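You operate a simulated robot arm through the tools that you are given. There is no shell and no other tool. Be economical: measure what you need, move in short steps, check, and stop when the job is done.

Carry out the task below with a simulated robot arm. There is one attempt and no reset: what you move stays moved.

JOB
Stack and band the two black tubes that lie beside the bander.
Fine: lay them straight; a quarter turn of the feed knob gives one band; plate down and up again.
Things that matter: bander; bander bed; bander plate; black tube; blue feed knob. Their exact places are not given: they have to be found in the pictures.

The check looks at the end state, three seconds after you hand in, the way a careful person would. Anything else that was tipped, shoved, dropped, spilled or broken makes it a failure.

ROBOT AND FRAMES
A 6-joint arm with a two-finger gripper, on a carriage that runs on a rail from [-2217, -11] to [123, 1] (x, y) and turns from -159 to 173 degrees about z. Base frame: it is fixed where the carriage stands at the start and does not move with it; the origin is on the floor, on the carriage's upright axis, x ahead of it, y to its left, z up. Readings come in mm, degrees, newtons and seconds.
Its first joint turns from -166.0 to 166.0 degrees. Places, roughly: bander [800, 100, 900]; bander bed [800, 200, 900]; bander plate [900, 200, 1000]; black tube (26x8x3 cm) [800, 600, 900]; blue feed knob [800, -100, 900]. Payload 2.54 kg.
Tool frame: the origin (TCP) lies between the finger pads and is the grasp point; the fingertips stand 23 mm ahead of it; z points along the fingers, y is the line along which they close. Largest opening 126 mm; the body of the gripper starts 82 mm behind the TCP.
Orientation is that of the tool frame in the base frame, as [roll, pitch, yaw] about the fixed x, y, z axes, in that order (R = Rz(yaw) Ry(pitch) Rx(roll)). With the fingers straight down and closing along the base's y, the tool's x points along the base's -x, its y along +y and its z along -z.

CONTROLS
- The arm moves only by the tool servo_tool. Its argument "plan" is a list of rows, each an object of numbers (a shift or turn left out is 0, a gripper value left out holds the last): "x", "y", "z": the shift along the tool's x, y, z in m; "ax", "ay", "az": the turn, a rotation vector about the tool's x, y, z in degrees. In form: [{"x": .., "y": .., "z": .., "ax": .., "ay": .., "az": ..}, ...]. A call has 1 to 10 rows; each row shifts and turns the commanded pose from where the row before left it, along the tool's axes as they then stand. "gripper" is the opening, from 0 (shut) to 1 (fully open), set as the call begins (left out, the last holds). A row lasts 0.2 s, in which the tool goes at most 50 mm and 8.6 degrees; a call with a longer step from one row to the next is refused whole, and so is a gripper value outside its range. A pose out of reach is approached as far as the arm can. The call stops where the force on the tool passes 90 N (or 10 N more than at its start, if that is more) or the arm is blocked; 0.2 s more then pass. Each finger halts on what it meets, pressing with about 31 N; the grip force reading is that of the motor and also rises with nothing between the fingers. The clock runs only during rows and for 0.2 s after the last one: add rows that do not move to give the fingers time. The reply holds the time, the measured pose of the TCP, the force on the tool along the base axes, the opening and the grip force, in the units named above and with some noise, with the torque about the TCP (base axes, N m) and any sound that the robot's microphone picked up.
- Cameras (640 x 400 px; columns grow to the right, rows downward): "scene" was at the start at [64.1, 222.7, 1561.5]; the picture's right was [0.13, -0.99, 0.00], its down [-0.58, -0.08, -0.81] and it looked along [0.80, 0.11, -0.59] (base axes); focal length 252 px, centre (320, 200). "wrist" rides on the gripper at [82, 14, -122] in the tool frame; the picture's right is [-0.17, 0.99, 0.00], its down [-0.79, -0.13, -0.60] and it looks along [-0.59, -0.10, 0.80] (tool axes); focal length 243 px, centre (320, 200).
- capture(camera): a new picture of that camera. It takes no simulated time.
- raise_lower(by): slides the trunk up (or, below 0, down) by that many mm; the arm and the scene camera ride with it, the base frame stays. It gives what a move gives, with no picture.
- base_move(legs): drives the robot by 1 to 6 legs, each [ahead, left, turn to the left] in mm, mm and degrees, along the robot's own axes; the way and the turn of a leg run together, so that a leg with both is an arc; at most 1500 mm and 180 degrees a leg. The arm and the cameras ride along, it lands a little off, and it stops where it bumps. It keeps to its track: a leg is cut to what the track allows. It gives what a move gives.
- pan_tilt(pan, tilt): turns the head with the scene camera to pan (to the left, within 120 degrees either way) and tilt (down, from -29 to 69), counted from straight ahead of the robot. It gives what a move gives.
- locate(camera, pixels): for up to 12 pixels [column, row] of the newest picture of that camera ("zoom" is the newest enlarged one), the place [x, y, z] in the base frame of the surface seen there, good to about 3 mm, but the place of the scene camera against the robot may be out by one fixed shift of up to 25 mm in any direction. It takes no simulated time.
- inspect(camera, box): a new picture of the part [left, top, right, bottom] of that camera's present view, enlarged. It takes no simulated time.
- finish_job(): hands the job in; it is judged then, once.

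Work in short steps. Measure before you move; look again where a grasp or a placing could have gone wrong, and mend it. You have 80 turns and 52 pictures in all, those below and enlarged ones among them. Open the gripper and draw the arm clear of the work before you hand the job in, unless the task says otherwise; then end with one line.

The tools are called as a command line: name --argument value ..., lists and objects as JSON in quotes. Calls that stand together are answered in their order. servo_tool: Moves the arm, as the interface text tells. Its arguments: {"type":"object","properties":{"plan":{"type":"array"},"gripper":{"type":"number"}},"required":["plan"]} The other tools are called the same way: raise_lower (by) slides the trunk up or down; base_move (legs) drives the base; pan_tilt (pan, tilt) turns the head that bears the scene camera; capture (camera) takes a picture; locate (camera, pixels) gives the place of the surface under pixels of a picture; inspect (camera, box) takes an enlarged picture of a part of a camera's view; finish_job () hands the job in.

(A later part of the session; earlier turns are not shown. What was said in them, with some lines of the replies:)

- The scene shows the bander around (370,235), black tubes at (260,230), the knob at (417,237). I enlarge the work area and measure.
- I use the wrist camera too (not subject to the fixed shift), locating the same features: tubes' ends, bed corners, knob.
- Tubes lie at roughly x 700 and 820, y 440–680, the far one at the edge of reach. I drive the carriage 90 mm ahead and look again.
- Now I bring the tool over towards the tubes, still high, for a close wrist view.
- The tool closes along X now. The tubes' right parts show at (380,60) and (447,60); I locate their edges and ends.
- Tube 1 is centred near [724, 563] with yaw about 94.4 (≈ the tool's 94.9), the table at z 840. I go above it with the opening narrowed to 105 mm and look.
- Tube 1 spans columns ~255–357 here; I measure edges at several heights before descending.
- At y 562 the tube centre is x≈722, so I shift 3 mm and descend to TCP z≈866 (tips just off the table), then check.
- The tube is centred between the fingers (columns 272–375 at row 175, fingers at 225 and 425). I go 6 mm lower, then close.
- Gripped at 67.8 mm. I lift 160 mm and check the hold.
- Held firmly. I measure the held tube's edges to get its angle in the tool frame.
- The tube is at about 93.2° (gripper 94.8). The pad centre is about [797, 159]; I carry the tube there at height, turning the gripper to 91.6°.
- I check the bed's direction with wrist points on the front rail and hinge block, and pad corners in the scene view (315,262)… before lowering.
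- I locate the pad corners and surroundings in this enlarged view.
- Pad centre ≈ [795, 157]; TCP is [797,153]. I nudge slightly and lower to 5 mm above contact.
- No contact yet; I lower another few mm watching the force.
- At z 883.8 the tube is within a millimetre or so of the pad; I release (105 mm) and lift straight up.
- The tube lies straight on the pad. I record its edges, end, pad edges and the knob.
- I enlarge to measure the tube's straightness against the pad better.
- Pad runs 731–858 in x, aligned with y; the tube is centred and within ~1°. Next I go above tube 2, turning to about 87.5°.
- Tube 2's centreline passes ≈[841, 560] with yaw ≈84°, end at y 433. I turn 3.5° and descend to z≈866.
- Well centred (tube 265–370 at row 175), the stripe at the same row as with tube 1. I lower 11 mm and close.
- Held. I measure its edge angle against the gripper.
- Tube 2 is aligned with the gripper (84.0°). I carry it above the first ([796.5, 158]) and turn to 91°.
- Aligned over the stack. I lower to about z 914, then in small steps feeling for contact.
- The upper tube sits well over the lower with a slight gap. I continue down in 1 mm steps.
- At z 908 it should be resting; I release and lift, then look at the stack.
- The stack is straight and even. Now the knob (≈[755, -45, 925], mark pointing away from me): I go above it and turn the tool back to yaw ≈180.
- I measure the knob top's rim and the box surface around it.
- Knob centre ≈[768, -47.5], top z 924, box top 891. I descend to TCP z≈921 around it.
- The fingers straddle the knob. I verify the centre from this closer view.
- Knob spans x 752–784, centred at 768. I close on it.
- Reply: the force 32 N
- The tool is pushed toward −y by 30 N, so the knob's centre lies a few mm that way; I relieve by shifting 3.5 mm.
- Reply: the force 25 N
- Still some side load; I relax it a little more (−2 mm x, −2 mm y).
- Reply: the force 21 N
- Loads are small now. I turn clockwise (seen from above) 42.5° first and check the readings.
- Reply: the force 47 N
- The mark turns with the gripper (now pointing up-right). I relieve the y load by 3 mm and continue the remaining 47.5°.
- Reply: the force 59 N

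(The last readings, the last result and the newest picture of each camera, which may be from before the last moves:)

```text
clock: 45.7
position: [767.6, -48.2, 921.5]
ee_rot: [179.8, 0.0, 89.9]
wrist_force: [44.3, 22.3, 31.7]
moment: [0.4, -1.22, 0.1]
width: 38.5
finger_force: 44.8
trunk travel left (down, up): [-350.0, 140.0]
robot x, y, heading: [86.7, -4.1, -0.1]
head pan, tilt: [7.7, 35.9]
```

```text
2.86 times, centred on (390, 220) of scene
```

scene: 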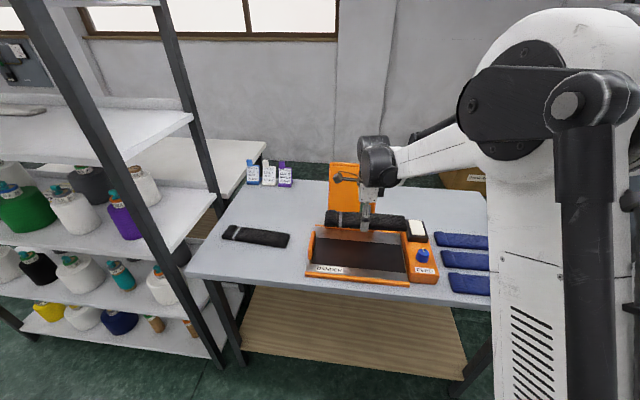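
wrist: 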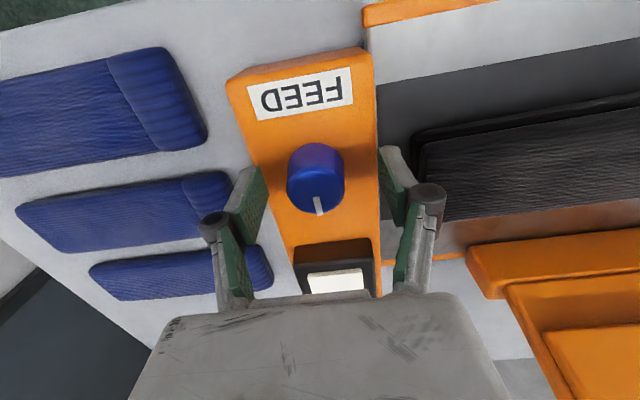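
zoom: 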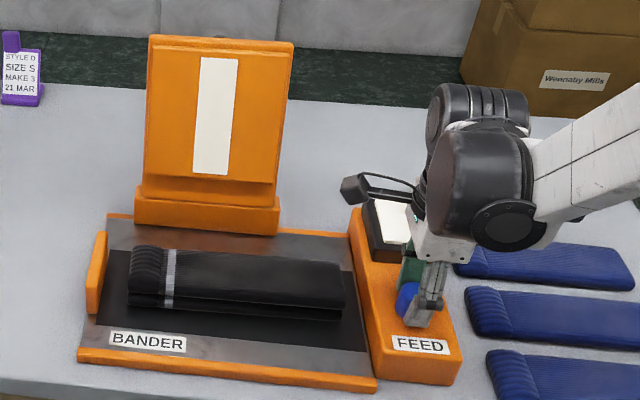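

A white band has appeared on the plate. I release the knob and lift clear, without turning it.

servo_tool --plan '[{}, {}, {}]' --gripper 0.5

servo_tool --plan '[{"z": -0.02}, {"z": -0.04}, {"z": -0.045}, {"z": -0.045}, {"z": -0.045}, {"z": -0.045}, {"z": -0.045}, {}]'

capture --camera "wrist"

inspect --camera "scene" --box '[300, 150, 440, 290]'

```text
clock: 46.5
position: [766.2, -50.7, 921.0]
ee_rot: [-179.9, 0.0, 90.0]
wrist_force: [0.2, -0.2, 0.6]
moment: [0.01, -0.02, 0.0]
width: 63.0
finger_force: 0.0
trunk travel left (down, up): [-350.0, 140.0]
robot x, y, heading: [89.6, 1.1, -0.0]
head pan, tilt: [7.7, 35.9]
```

```text
clock: 48.3
position: [763.7, -50.5, 1209.5]
ee_rot: [180.0, -0.1, 90.1]
wrist_force: [-0.1, 0.6, 0.2]
moment: [0.01, 0.0, 0.02]
width: 62.9
finger_force: 0.1
trunk travel left (down, up): [-350.0, 140.0]
robot x, y, heading: [88.1, 0.7, -0.2]
head pan, tilt: [7.7, 35.9]
```

```text
23 pictures are left
```

wrist: 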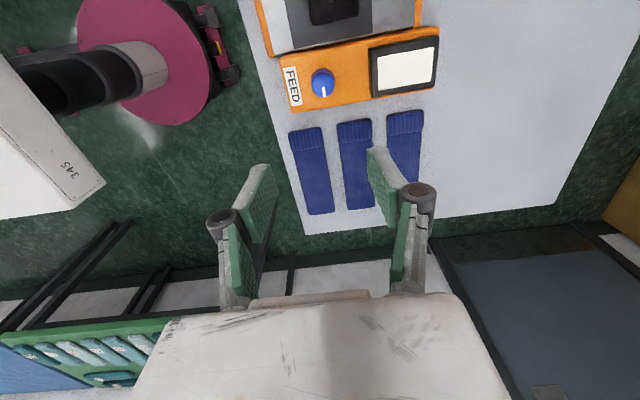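

```text
2.86 times, centred on (370, 220) of scene
```

zoom: 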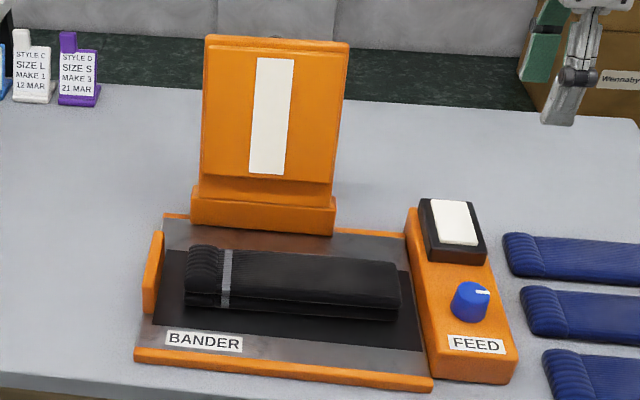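

The knob turned a quarter; the plate is unobstructed. I measure the plate's corners and the base block.

locate --camera "zoom" --pixels '[[208, 42], [344, 48], [205, 178], [330, 185], [204, 190], [333, 200], [197, 208], [330, 225], [272, 38], [273, 120], [264, 170], [276, 36]]'

```text
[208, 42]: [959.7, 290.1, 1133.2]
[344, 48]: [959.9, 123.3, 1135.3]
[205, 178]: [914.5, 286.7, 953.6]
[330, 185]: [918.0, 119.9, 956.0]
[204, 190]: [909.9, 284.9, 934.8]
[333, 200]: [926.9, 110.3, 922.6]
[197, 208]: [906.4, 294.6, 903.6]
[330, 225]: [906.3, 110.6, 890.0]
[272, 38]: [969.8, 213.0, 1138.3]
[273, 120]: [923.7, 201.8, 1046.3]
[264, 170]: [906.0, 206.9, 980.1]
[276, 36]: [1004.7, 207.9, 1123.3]
```

Plate's top edge is near x 967, y 110–280, z 1122, leaning back ~14°. I want its thickness, so I raise the tool over it for a wrist view from above.

servo_tool --plan '[{"z": -0.03}, {"x": 0.0389, "y": 0.0207, "z": -0.003}, {"x": 0.0389, "y": 0.0207, "z": -0.003}, {"x": 0.0389, "y": 0.0207, "z": -0.003}, {"x": 0.0389, "y": 0.0207, "z": -0.003}, {"x": 0.0389, "y": 0.0207, "z": -0.003}, {"x": 0.0389, "y": 0.0207, "z": -0.003}, {"x": 0.0389, "y": 0.0207, "z": -0.003}, {"x": 0.0389, "y": 0.0207, "z": -0.003}, {"x": 0.0389, "y": 0.0207}]'

capture --camera "wrist"

```text
clock: 50.5
position: [948.4, 287.9, 1258.3]
ee_rot: [180.0, 0.0, 90.0]
wrist_force: [-1.0, -0.4, 0.1]
moment: [0.07, 0.02, -0.02]
width: 63.1
finger_force: 0.0
out of reach, approached as far as the arm can: row 10
trunk travel left (down, up): [-350.0, 140.0]
robot x, y, heading: [85.6, 3.7, -0.2]
head pan, tilt: [7.7, 35.9]
```

```text
21 pictures are left
```

wrist: 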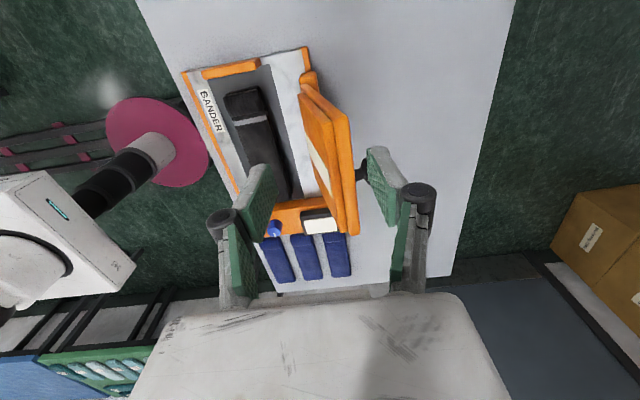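

A dark handle sticks out of the plate's back at (361,170). I enlarge it and measure.

inspect --camera "wrist" --box '[280, 60, 400, 240]'

locate --camera "wrist" --pixels '[[320, 92], [334, 130], [352, 180], [357, 168], [363, 172], [361, 164], [361, 180], [345, 150], [330, 105], [341, 195], [350, 200], [357, 174]]'

```text
2.22 times, centred on (340, 150) of wrist
```

zoom: 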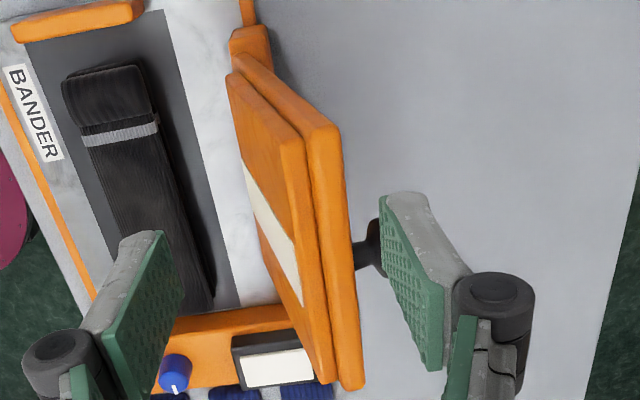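

```text
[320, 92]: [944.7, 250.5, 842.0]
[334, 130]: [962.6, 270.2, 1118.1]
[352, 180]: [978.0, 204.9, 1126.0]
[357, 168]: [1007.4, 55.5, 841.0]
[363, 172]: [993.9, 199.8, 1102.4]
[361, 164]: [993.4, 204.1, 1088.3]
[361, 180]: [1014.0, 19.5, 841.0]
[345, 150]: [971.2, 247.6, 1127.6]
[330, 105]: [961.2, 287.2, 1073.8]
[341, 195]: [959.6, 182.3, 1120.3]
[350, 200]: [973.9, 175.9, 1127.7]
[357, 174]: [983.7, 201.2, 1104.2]
```

The plate has a handle behind it near [995, 200, 1100], pointing backward — ideal to grip with fingers closing along y (it can pivot between the pads). I come above it and turn to yaw 0 to see it from behind.

servo_tool --plan '[{"x": -0.03, "y": 0.005, "z": 0.02}, {"x": -0.03, "y": 0.01, "z": 0.02}, {"x": -0.028, "y": 0.012, "z": 0.018}, {}]'

servo_tool --plan '[{"az": 8.5}, {"az": 8.5}, {"az": 8.5}, {"az": 8.5}, {"az": 8.5}, {"az": 8.5}, {"az": 8.5}, {"az": 8.5}, {"az": 8.5}, {"az": 8.5}]'

servo_tool --plan '[{"az": 5.0}, {}]'

inspect --camera "wrist" --box '[200, 80, 440, 280]'

```text
clock: 51.5
position: [973.7, 202.7, 1201.1]
ee_rot: [-179.9, 0.1, 90.1]
wrist_force: [0.2, -1.0, 0.6]
moment: [0.04, 0.0, 0.04]
width: 63.0
finger_force: 0.1
trunk travel left (down, up): [-350.0, 140.0]
robot x, y, heading: [89.1, -2.3, 0.1]
head pan, tilt: [7.7, 35.9]
```

```text
clock: 53.7
position: [976.0, 192.0, 1202.6]
ee_rot: [-179.7, 0.0, 20.0]
wrist_force: [-0.6, -0.7, 0.3]
moment: [0.01, -0.03, 0.0]
width: 63.0
finger_force: 0.0
out of reach, approached as far as the arm can: row 9, 10
trunk travel left (down, up): [-350.0, 140.0]
robot x, y, heading: [87.4, 0.8, -0.3]
head pan, tilt: [7.7, 35.9]
```

```text
clock: 54.3
position: [977.1, 192.8, 1203.2]
ee_rot: [-179.8, 0.0, 20.2]
wrist_force: [0.0, 0.4, -1.0]
moment: [0.0, 0.02, 0.02]
width: 62.7
finger_force: 0.0
out of reach, approached as far as the arm can: row 1
trunk travel left (down, up): [-350.0, 140.0]
robot x, y, heading: [92.1, 0.2, -0.2]
head pan, tilt: [7.7, 35.9]
```

```text
2.00 times, centred on (320, 180) of wrist
```

zoom: 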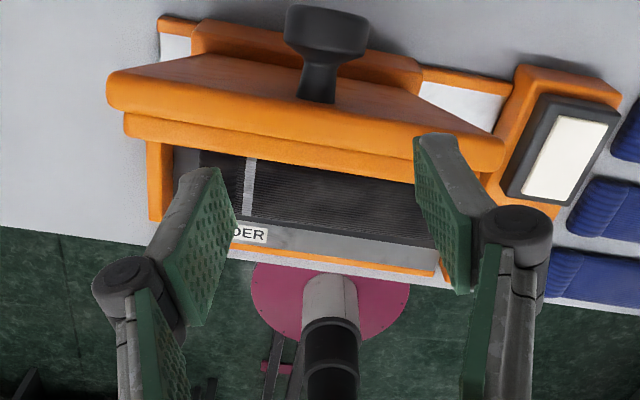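

Yaw stops at 20° (joint limit), but the handle shows clearly: a stem with a round knob. I measure it and the plate edges.

locate --camera "zoom" --pixels '[[326, 15], [326, 35], [288, 30], [367, 38], [318, 60], [318, 95], [300, 90], [336, 98], [318, 50], [318, 110], [230, 120], [318, 130]]'

```text
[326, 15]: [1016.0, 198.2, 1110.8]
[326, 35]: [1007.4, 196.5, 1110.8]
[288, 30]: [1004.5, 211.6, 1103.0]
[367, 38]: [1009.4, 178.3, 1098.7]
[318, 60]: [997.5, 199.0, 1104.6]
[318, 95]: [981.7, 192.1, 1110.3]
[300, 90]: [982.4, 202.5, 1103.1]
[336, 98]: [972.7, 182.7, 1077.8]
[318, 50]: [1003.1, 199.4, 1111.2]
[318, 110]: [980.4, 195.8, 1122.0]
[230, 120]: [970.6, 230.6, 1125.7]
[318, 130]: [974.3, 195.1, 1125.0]
```

Knob of the handle: diameter ~34, centre ≈[1009, 195, 1094]. I drive 28 mm further ahead for reach, and turn back to yaw 180 up here.

base_move --legs '[[28, 0, 0]]'

servo_tool --plan '[{"az": -8.5}, {"az": -8.5}, {"az": -8.5}, {"az": -8.5}, {"az": -8.5}, {"az": -8.5}, {"az": -8.5}, {"az": -8.5}, {"az": -8.5}, {"az": -8.5}]'

servo_tool --plan '[{"az": -8.5}, {"az": -8.5}, {"az": -8.5}, {"az": -8.5}, {"az": -8.5}, {"az": -8.5}, {"az": -8.5}, {}]'

```text
clock: 55.1
position: [1005.3, 192.2, 1202.0]
ee_rot: [-179.8, -0.1, 20.1]
wrist_force: [0.7, 0.0, -0.2]
moment: [-0.01, -0.02, 0.0]
width: 62.8
finger_force: 0.1
trunk travel left (down, up): [-350.0, 140.0]
robot x, y, heading: [117.2, 3.0, -0.2]
head pan, tilt: [7.7, 35.9]
```

```text
clock: 57.3
position: [1006.0, 192.9, 1202.9]
ee_rot: [180.0, -0.2, 105.2]
wrist_force: [-0.3, -0.4, -0.1]
moment: [0.01, 0.01, 0.01]
width: 63.0
finger_force: 0.2
trunk travel left (down, up): [-350.0, 140.0]
robot x, y, heading: [115.3, -1.2, -0.1]
head pan, tilt: [7.7, 35.9]
```

```text
clock: 59.1
position: [1004.9, 192.5, 1203.4]
ee_rot: [179.8, -0.1, 164.7]
wrist_force: [0.7, 0.5, 0.5]
moment: [-0.02, 0.02, 0.0]
width: 63.2
finger_force: 0.1
trunk travel left (down, up): [-350.0, 140.0]
robot x, y, heading: [115.9, 1.9, 0.1]
head pan, tilt: [7.7, 35.9]
```

I finish the turn to 180 and descend behind the plate to z≈1104, straddling the handle's knob.

servo_tool --plan '[{"az": -7.6}, {"az": -7.6}, {"x": -0.004, "y": 0.0025}, {"z": 0.025}, {"z": 0.025}, {"z": 0.025}, {"z": 0.024}, {}]'

inspect --camera "wrist" --box '[180, 80, 460, 300]'

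inspect --camera "scene" --box '[300, 120, 460, 280]'

```text
clock: 60.9
position: [1006.4, 196.3, 1101.4]
ee_rot: [179.8, -0.1, 179.8]
wrist_force: [-0.2, -1.0, 0.3]
moment: [-0.01, -0.01, -0.02]
width: 62.6
finger_force: 0.0
trunk travel left (down, up): [-350.0, 140.0]
robot x, y, heading: [116.6, 4.2, -0.2]
head pan, tilt: [7.7, 35.9]
```

```text
1.82 times, centred on (320, 190) of wrist
```

zoom: 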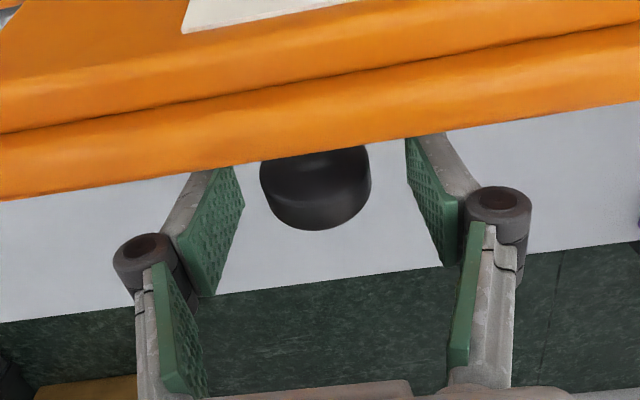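

```text
2.50 times, centred on (380, 200) of scene
```

zoom: 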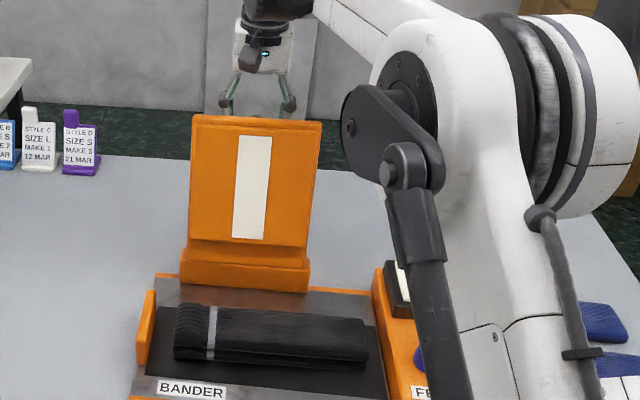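

The knob is between the pads. I close on it and read forces.

servo_tool --plan '[{}, {}, {}, {}]' --gripper 0.0

```text
clock: 61.9
position: [1006.5, 195.2, 1102.8]
ee_rot: [179.9, -0.1, 179.7]
wrist_force: [-5.5, -6.3, -6.6]
moment: [-0.14, 0.13, -0.02]
width: 34.5
finger_force: 44.7
trunk travel left (down, up): [-350.0, 140.0]
robot x, y, heading: [119.0, -2.3, -0.1]
head pan, tilt: [7.7, 35.9]
```

Gripped (34.5 mm). I begin swinging the plate along an arc about its hinge (estimated at x 920, z 910), 20° first, and check forces.

servo_tool --plan '[{"x": 0.0174, "z": -0.0072}, {"x": 0.0169, "z": -0.0054}, {}]'

servo_tool --plan '[{"x": 0.0174, "z": -0.0038}, {"x": 0.0176, "z": -0.0023}, {}]'

```text
clock: 62.7
position: [975.1, 193.9, 1114.3]
ee_rot: [179.7, -0.2, 179.7]
wrist_force: [-4.4, -10.0, -33.1]
moment: [-0.12, -1.07, 0.09]
width: 34.5
finger_force: 45.0
trunk travel left (down, up): [-350.0, 140.0]
robot x, y, heading: [118.8, 0.9, -0.3]
head pan, tilt: [7.7, 35.9]
```

```text
clock: 63.5
position: [940.6, 194.1, 1122.1]
ee_rot: [179.7, -0.1, 179.8]
wrist_force: [4.2, -8.1, -21.5]
moment: [-0.05, -1.36, 0.06]
width: 35.1
finger_force: 45.0
trunk travel left (down, up): [-350.0, 140.0]
robot x, y, heading: [116.2, 2.7, 0.0]
head pan, tilt: [7.7, 35.9]
```

Plate moves with it; downward pull ~20–30 N means the arc is a bit too high, so I lower by 2 mm and continue 20°.

servo_tool --plan '[{"x": 0.0177, "z": 0.0012}, {"x": 0.0177, "z": 0.0008}, {"x": 0.0176, "z": 0.0023}, {"x": 0.0174, "z": 0.0038}, {}]'

inspect --camera "scene" --box '[300, 120, 460, 280]'

```text
clock: 64.7
position: [871.0, 194.7, 1112.3]
ee_rot: [179.7, -0.2, 179.8]
wrist_force: [10.3, -13.1, -16.0]
moment: [-0.24, -1.47, 0.05]
width: 34.3
finger_force: 45.2
trunk travel left (down, up): [-350.0, 140.0]
robot x, y, heading: [115.2, 3.4, -0.3]
head pan, tilt: [7.7, 35.9]
```

```text
2.50 times, centred on (380, 200) of scene
```

zoom: 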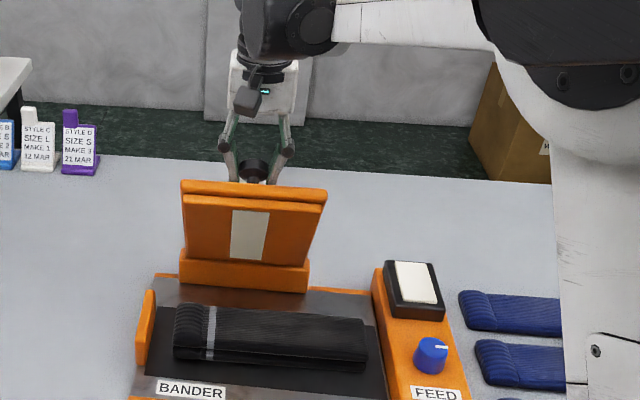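

The plate tips forward nicely. I continue 30° more along the arc.

servo_tool --plan '[{"x": 0.0169, "z": 0.0054}, {"x": 0.0164, "z": 0.0068}, {"x": 0.0158, "z": 0.0082}, {}]'

servo_tool --plan '[{"x": 0.0149, "z": 0.0095}, {"x": 0.0141, "z": 0.0108}, {"x": 0.0131, "z": 0.012}, {}]'

```text
clock: 65.7
position: [821.4, 194.2, 1090.3]
ee_rot: [179.7, -0.1, 179.6]
wrist_force: [13.0, -18.7, -13.2]
moment: [-0.19, -1.27, -0.11]
width: 33.5
finger_force: 45.2
trunk travel left (down, up): [-350.0, 140.0]
robot x, y, heading: [119.7, -1.6, 0.0]
head pan, tilt: [7.7, 35.9]
```

```text
clock: 66.7
position: [779.4, 194.3, 1061.9]
ee_rot: [179.8, -0.1, 179.8]
wrist_force: [17.1, -26.0, -10.1]
moment: [-0.18, -1.22, -0.05]
width: 32.8
finger_force: 45.2
trunk travel left (down, up): [-350.0, 140.0]
robot x, y, heading: [114.0, 0.7, 0.1]
head pan, tilt: [7.7, 35.9]
```

Forces modest; I trim 2 mm toward −y and +x and continue 20°, then look.

servo_tool --plan '[{"x": 0.01, "y": -0.002, "z": 0.0131}, {"x": 0.0108, "z": 0.0141}, {}]'

servo_tool --plan '[{"x": 0.0095, "y": -0.001, "z": 0.0149}, {"x": 0.0082, "z": 0.0158}, {}]'

inspect --camera "scene" --box '[300, 150, 460, 290]'

```text
clock: 67.5
position: [757.3, 192.6, 1034.7]
ee_rot: [179.7, -0.1, 179.8]
wrist_force: [8.0, -21.5, -1.8]
moment: [0.0, -0.96, -0.15]
width: 31.5
finger_force: 45.3
trunk travel left (down, up): [-350.0, 140.0]
robot x, y, heading: [114.5, -2.7, -0.3]
head pan, tilt: [7.7, 35.9]
```

```text
clock: 68.3
position: [740.8, 193.3, 1004.1]
ee_rot: [179.7, -0.1, 179.8]
wrist_force: [13.3, -6.1, -1.3]
moment: [-0.08, -1.19, 0.14]
width: 30.3
finger_force: 44.9
trunk travel left (down, up): [-350.0, 140.0]
robot x, y, heading: [115.9, 2.1, 0.1]
head pan, tilt: [7.7, 35.9]
```

```text
2.86 times, centred on (380, 220) of scene
```

zoom: 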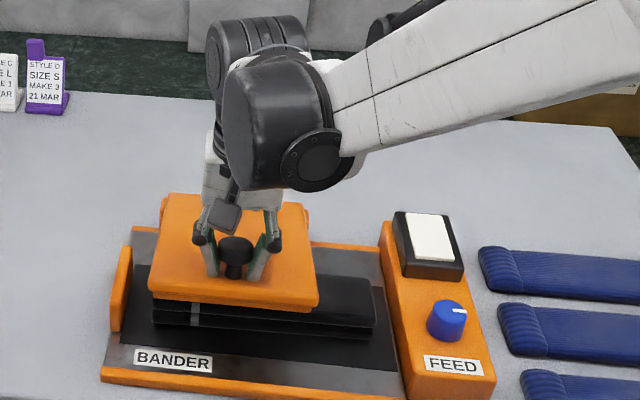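

Nearly down. I continue in small steps until the plate presses on the stack.

servo_tool --plan '[{"x": 0.006, "z": 0.0154}, {"x": 0.0027, "z": 0.0085}, {}]'

servo_tool --plan '[{"x": 0.002, "z": 0.006}, {"x": 0.001, "z": 0.006}, {}]'

```text
clock: 69.1
position: [731.9, 194.4, 980.1]
ee_rot: [179.7, 0.0, 179.8]
wrist_force: [11.1, -5.7, -2.5]
moment: [-0.17, -0.76, 0.05]
width: 29.4
finger_force: 44.9
trunk travel left (down, up): [-350.0, 140.0]
robot x, y, heading: [118.1, 1.7, -0.1]
head pan, tilt: [7.7, 35.9]
```

```text
clock: 69.9
position: [728.1, 193.4, 967.2]
ee_rot: [179.8, -0.1, 179.8]
wrist_force: [6.3, -9.7, -0.1]
moment: [-0.22, -0.74, -0.01]
width: 29.1
finger_force: 45.5
trunk travel left (down, up): [-350.0, 140.0]
robot x, y, heading: [116.9, 4.4, -0.0]
head pan, tilt: [7.7, 35.9]
```

No contact yet; continuing down.

servo_tool --plan '[{"x": 0.001, "z": 0.006}, {"x": 0.001, "z": 0.006}, {}]'

servo_tool --plan '[{"z": 0.004}, {"z": 0.004}, {}]'

inspect --camera "scene" --box '[300, 150, 460, 290]'

```text
clock: 70.7
position: [724.7, 193.4, 956.4]
ee_rot: [179.7, -0.1, 179.8]
wrist_force: [-1.9, -9.7, 1.1]
moment: [-0.12, -0.59, -0.02]
width: 28.5
finger_force: 45.0
trunk travel left (down, up): [-350.0, 140.0]
robot x, y, heading: [117.2, -0.8, -0.2]
head pan, tilt: [7.7, 35.9]
```

```text
clock: 71.7
position: [725.1, 192.5, 951.1]
ee_rot: [179.7, 0.1, 179.8]
wrist_force: [-3.1, -2.5, 61.6]
moment: [-0.39, 0.67, 0.01]
width: 28.5
finger_force: 44.9
trunk travel left (down, up): [-350.0, 140.0]
robot x, y, heading: [117.8, -2.9, -0.3]
head pan, tilt: [7.7, 35.9]
stopped in row 3: the force on the tool passed its limit at 93 N (the readings are from after the stop); the commanded pose is now the measured one
```

```text
2.86 times, centred on (380, 220) of scene
```

zoom: 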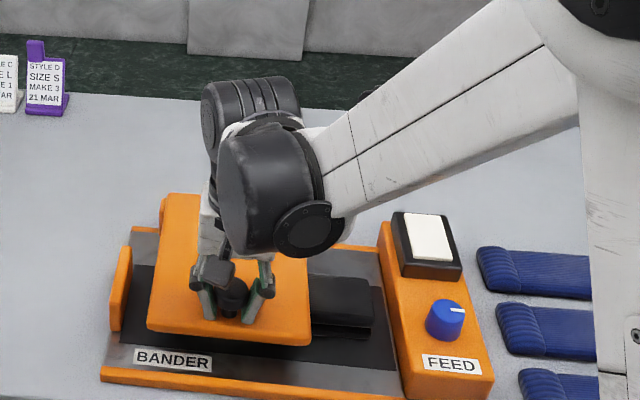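

Pressed with 93 N on the stack — plate down. Now I raise it back along the recorded path.

servo_tool --plan '[{}, {"x": -0.002, "z": -0.008}, {"x": -0.002, "z": -0.008}, {"x": -0.0035, "z": -0.013}, {"x": -0.0045, "z": -0.012}, {"x": -0.0045, "z": -0.012}, {}]'

inspect --camera "scene" --box '[300, 150, 460, 290]'

```text
clock: 73.3
position: [743.6, 194.1, 1003.2]
ee_rot: [179.7, 0.2, 179.8]
wrist_force: [-5.4, -8.0, -3.1]
moment: [-0.15, 0.59, 0.07]
width: 29.6
finger_force: 44.8
trunk travel left (down, up): [-350.0, 140.0]
robot x, y, heading: [117.4, 3.0, -0.2]
head pan, tilt: [7.7, 35.9]
```

```text
2.86 times, centred on (380, 220) of scene
```

zoom: 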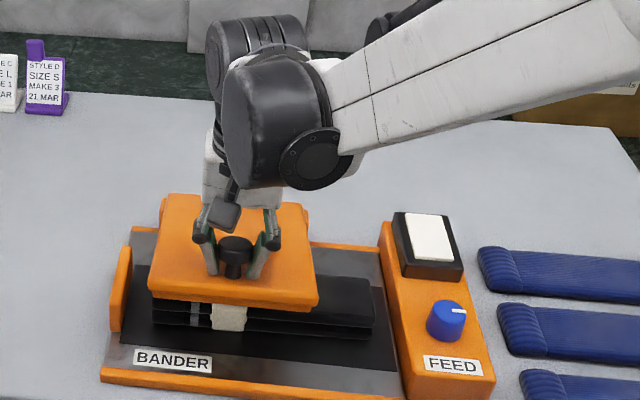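

The band is around the stack. I continue raising along the path.

servo_tool --plan '[{"x": -0.0064, "z": -0.0158}, {"x": -0.008, "z": -0.0155}, {"x": -0.01, "z": -0.0145}, {"x": -0.0115, "z": -0.013}, {"x": -0.0135, "z": -0.0115}, {"x": -0.014, "z": -0.0095}, {"x": -0.0145, "z": -0.008}, {}]'

```text
clock: 75.1
position: [823.1, 193.2, 1089.4]
ee_rot: [179.7, 0.0, 179.8]
wrist_force: [-1.4, 4.5, -15.7]
moment: [0.12, 1.52, 0.1]
width: 31.0
finger_force: 45.0
trunk travel left (down, up): [-350.0, 140.0]
robot x, y, heading: [118.3, -0.1, -0.1]
head pan, tilt: [7.7, 35.9]
```

Forces stay low; I go on over the top of the arc.

servo_tool --plan '[{"x": -0.015, "z": -0.0065}, {"x": -0.016, "z": -0.006}, {"x": -0.017, "z": -0.005}, {"x": -0.017, "z": -0.004}, {"x": -0.018, "z": -0.003}, {"x": -0.017, "z": -0.0015}, {"x": -0.0175}, {}]'

servo_tool --plan '[{"x": -0.0175, "z": 0.002}, {"x": -0.017, "z": 0.005}, {"x": -0.016, "z": 0.0055}, {}]'

inspect --camera "scene" --box '[300, 120, 460, 280]'

```text
clock: 76.9
position: [940.2, 195.1, 1114.3]
ee_rot: [179.9, -0.2, 180.0]
wrist_force: [-10.7, 13.0, -40.3]
moment: [0.05, 1.25, 0.13]
width: 32.5
finger_force: 44.0
trunk travel left (down, up): [-350.0, 140.0]
robot x, y, heading: [116.1, -0.2, -0.2]
head pan, tilt: [7.7, 35.9]
```

```text
clock: 77.9
position: [991.0, 194.7, 1103.5]
ee_rot: [179.7, 0.1, 179.9]
wrist_force: [-2.3, 14.3, -2.1]
moment: [0.22, 0.37, -0.12]
width: 33.6
finger_force: 45.1
trunk travel left (down, up): [-350.0, 140.0]
robot x, y, heading: [119.7, -1.9, -0.4]
head pan, tilt: [7.7, 35.9]
```

```text
2.50 times, centred on (380, 200) of scene
```

zoom: 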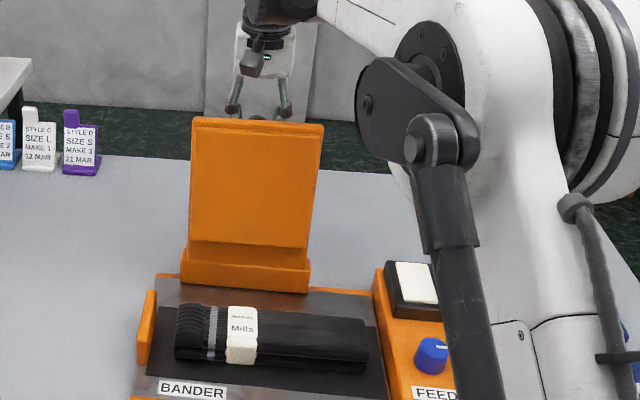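

The banded stack is there; the plate is nearly fully up. I push the last ~15 mm to its rest.

servo_tool --plan '[{"x": -0.008, "z": 0.003}, {"x": -0.006, "z": 0.0025}, {}]'

```text
clock: 78.7
position: [1002.0, 195.0, 1098.9]
ee_rot: [179.8, 0.0, 179.8]
wrist_force: [-24.0, 12.4, -9.3]
moment: [0.17, 0.98, -0.06]
width: 33.3
finger_force: 45.6
trunk travel left (down, up): [-350.0, 140.0]
robot x, y, heading: [114.6, 3.7, 0.4]
head pan, tilt: [7.7, 35.9]
```

The stop is felt (−24 N in x). I open and lift straight up.

servo_tool --plan '[{"x": 0.001}, {}, {}, {}]' --gripper 0.5

servo_tool --plan '[{"z": -0.02}, {"z": -0.03}, {"z": -0.04}, {"z": -0.03}, {}]'

inspect --camera "wrist" --box '[160, 0, 480, 300]'

```text
clock: 79.7
position: [1001.9, 193.7, 1098.0]
ee_rot: [179.7, -0.1, 179.8]
wrist_force: [-0.6, -0.1, -0.4]
moment: [-0.01, -0.04, -0.01]
width: 63.1
finger_force: 0.0
trunk travel left (down, up): [-350.0, 140.0]
robot x, y, heading: [117.6, 4.8, 0.1]
head pan, tilt: [7.7, 35.9]
```

```text
clock: 80.9
position: [1003.2, 191.3, 1217.1]
ee_rot: [179.8, 0.0, 179.9]
wrist_force: [-0.3, -0.5, -0.5]
moment: [-0.03, 0.03, 0.03]
width: 63.0
finger_force: 0.0
trunk travel left (down, up): [-350.0, 140.0]
robot x, y, heading: [118.0, 0.9, -0.1]
head pan, tilt: [7.7, 35.9]
```

```text
1.33 times, centred on (320, 150) of wrist
```

zoom: 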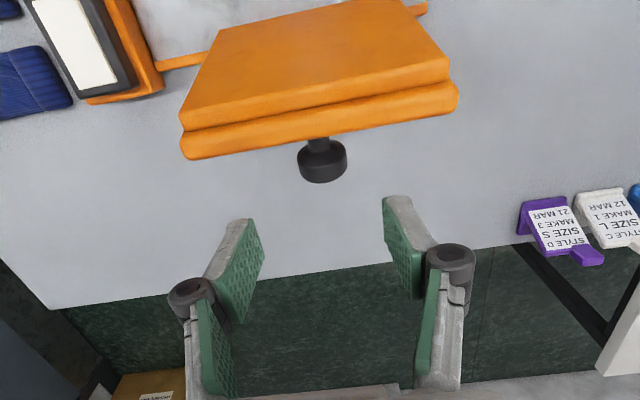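

The plate stays up. I draw the arm back, high and clear, and take a final look.

servo_tool --plan '[{"z": -0.03}, {"x": 0.03, "z": -0.02}, {"x": 0.045}, {"x": 0.045}, {"x": 0.045}, {"x": 0.045}, {"x": 0.045}, {"x": 0.045}, {"x": 0.04, "y": -0.025}, {"x": 0.04, "y": -0.025}]'

servo_tool --plan '[{"y": -0.045}, {"y": -0.045}, {"y": -0.045}, {}]'

capture --camera "scene"

inspect --camera "scene" --box '[300, 150, 460, 290]'

```text
clock: 83.1
position: [621.3, 144.8, 1267.9]
ee_rot: [179.6, 0.0, 179.9]
wrist_force: [0.4, -0.1, 0.6]
moment: [0.0, 0.0, -0.01]
width: 63.0
finger_force: 0.1
trunk travel left (down, up): [-350.0, 140.0]
robot x, y, heading: [118.0, 1.0, -0.1]
head pan, tilt: [7.7, 35.9]
```

```text
clock: 84.1
position: [623.4, 7.9, 1266.0]
ee_rot: [179.7, 0.0, 179.8]
wrist_force: [-0.7, 0.3, 0.1]
moment: [0.02, 0.01, 0.0]
width: 62.9
finger_force: 0.0
trunk travel left (down, up): [-350.0, 140.0]
robot x, y, heading: [115.5, 1.5, 0.0]
head pan, tilt: [7.7, 35.9]
```

```text
10 pictures are left
```

scene: 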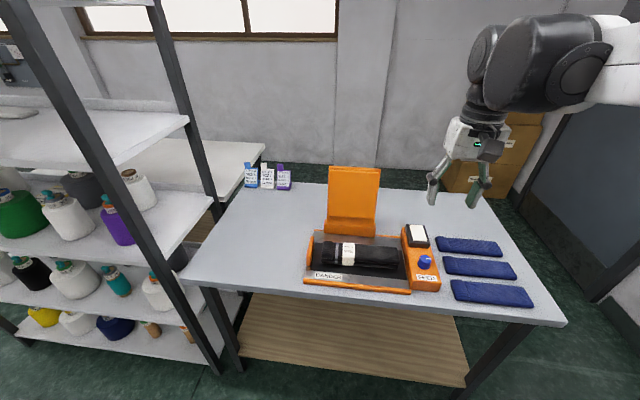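

```text
2.86 times, centred on (380, 220) of scene
```

zoom: 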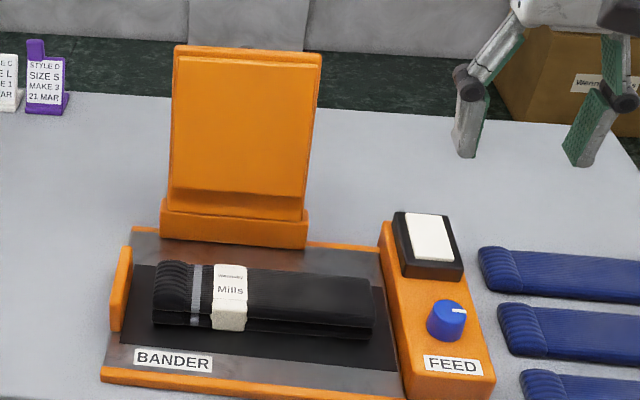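

Two black tubes are stacked straight with one band round both, the plate is up, everything else is in place, and the arm is clear with the gripper open. I hand in.

finish_job

```text
The job is handed in.
```

The two black tubes are stacked straight on the bander bed with one band around both. The plate is back up and the arm is clear. The band sits about 35 mm off the middle of the tubes, towards their rolled ends.
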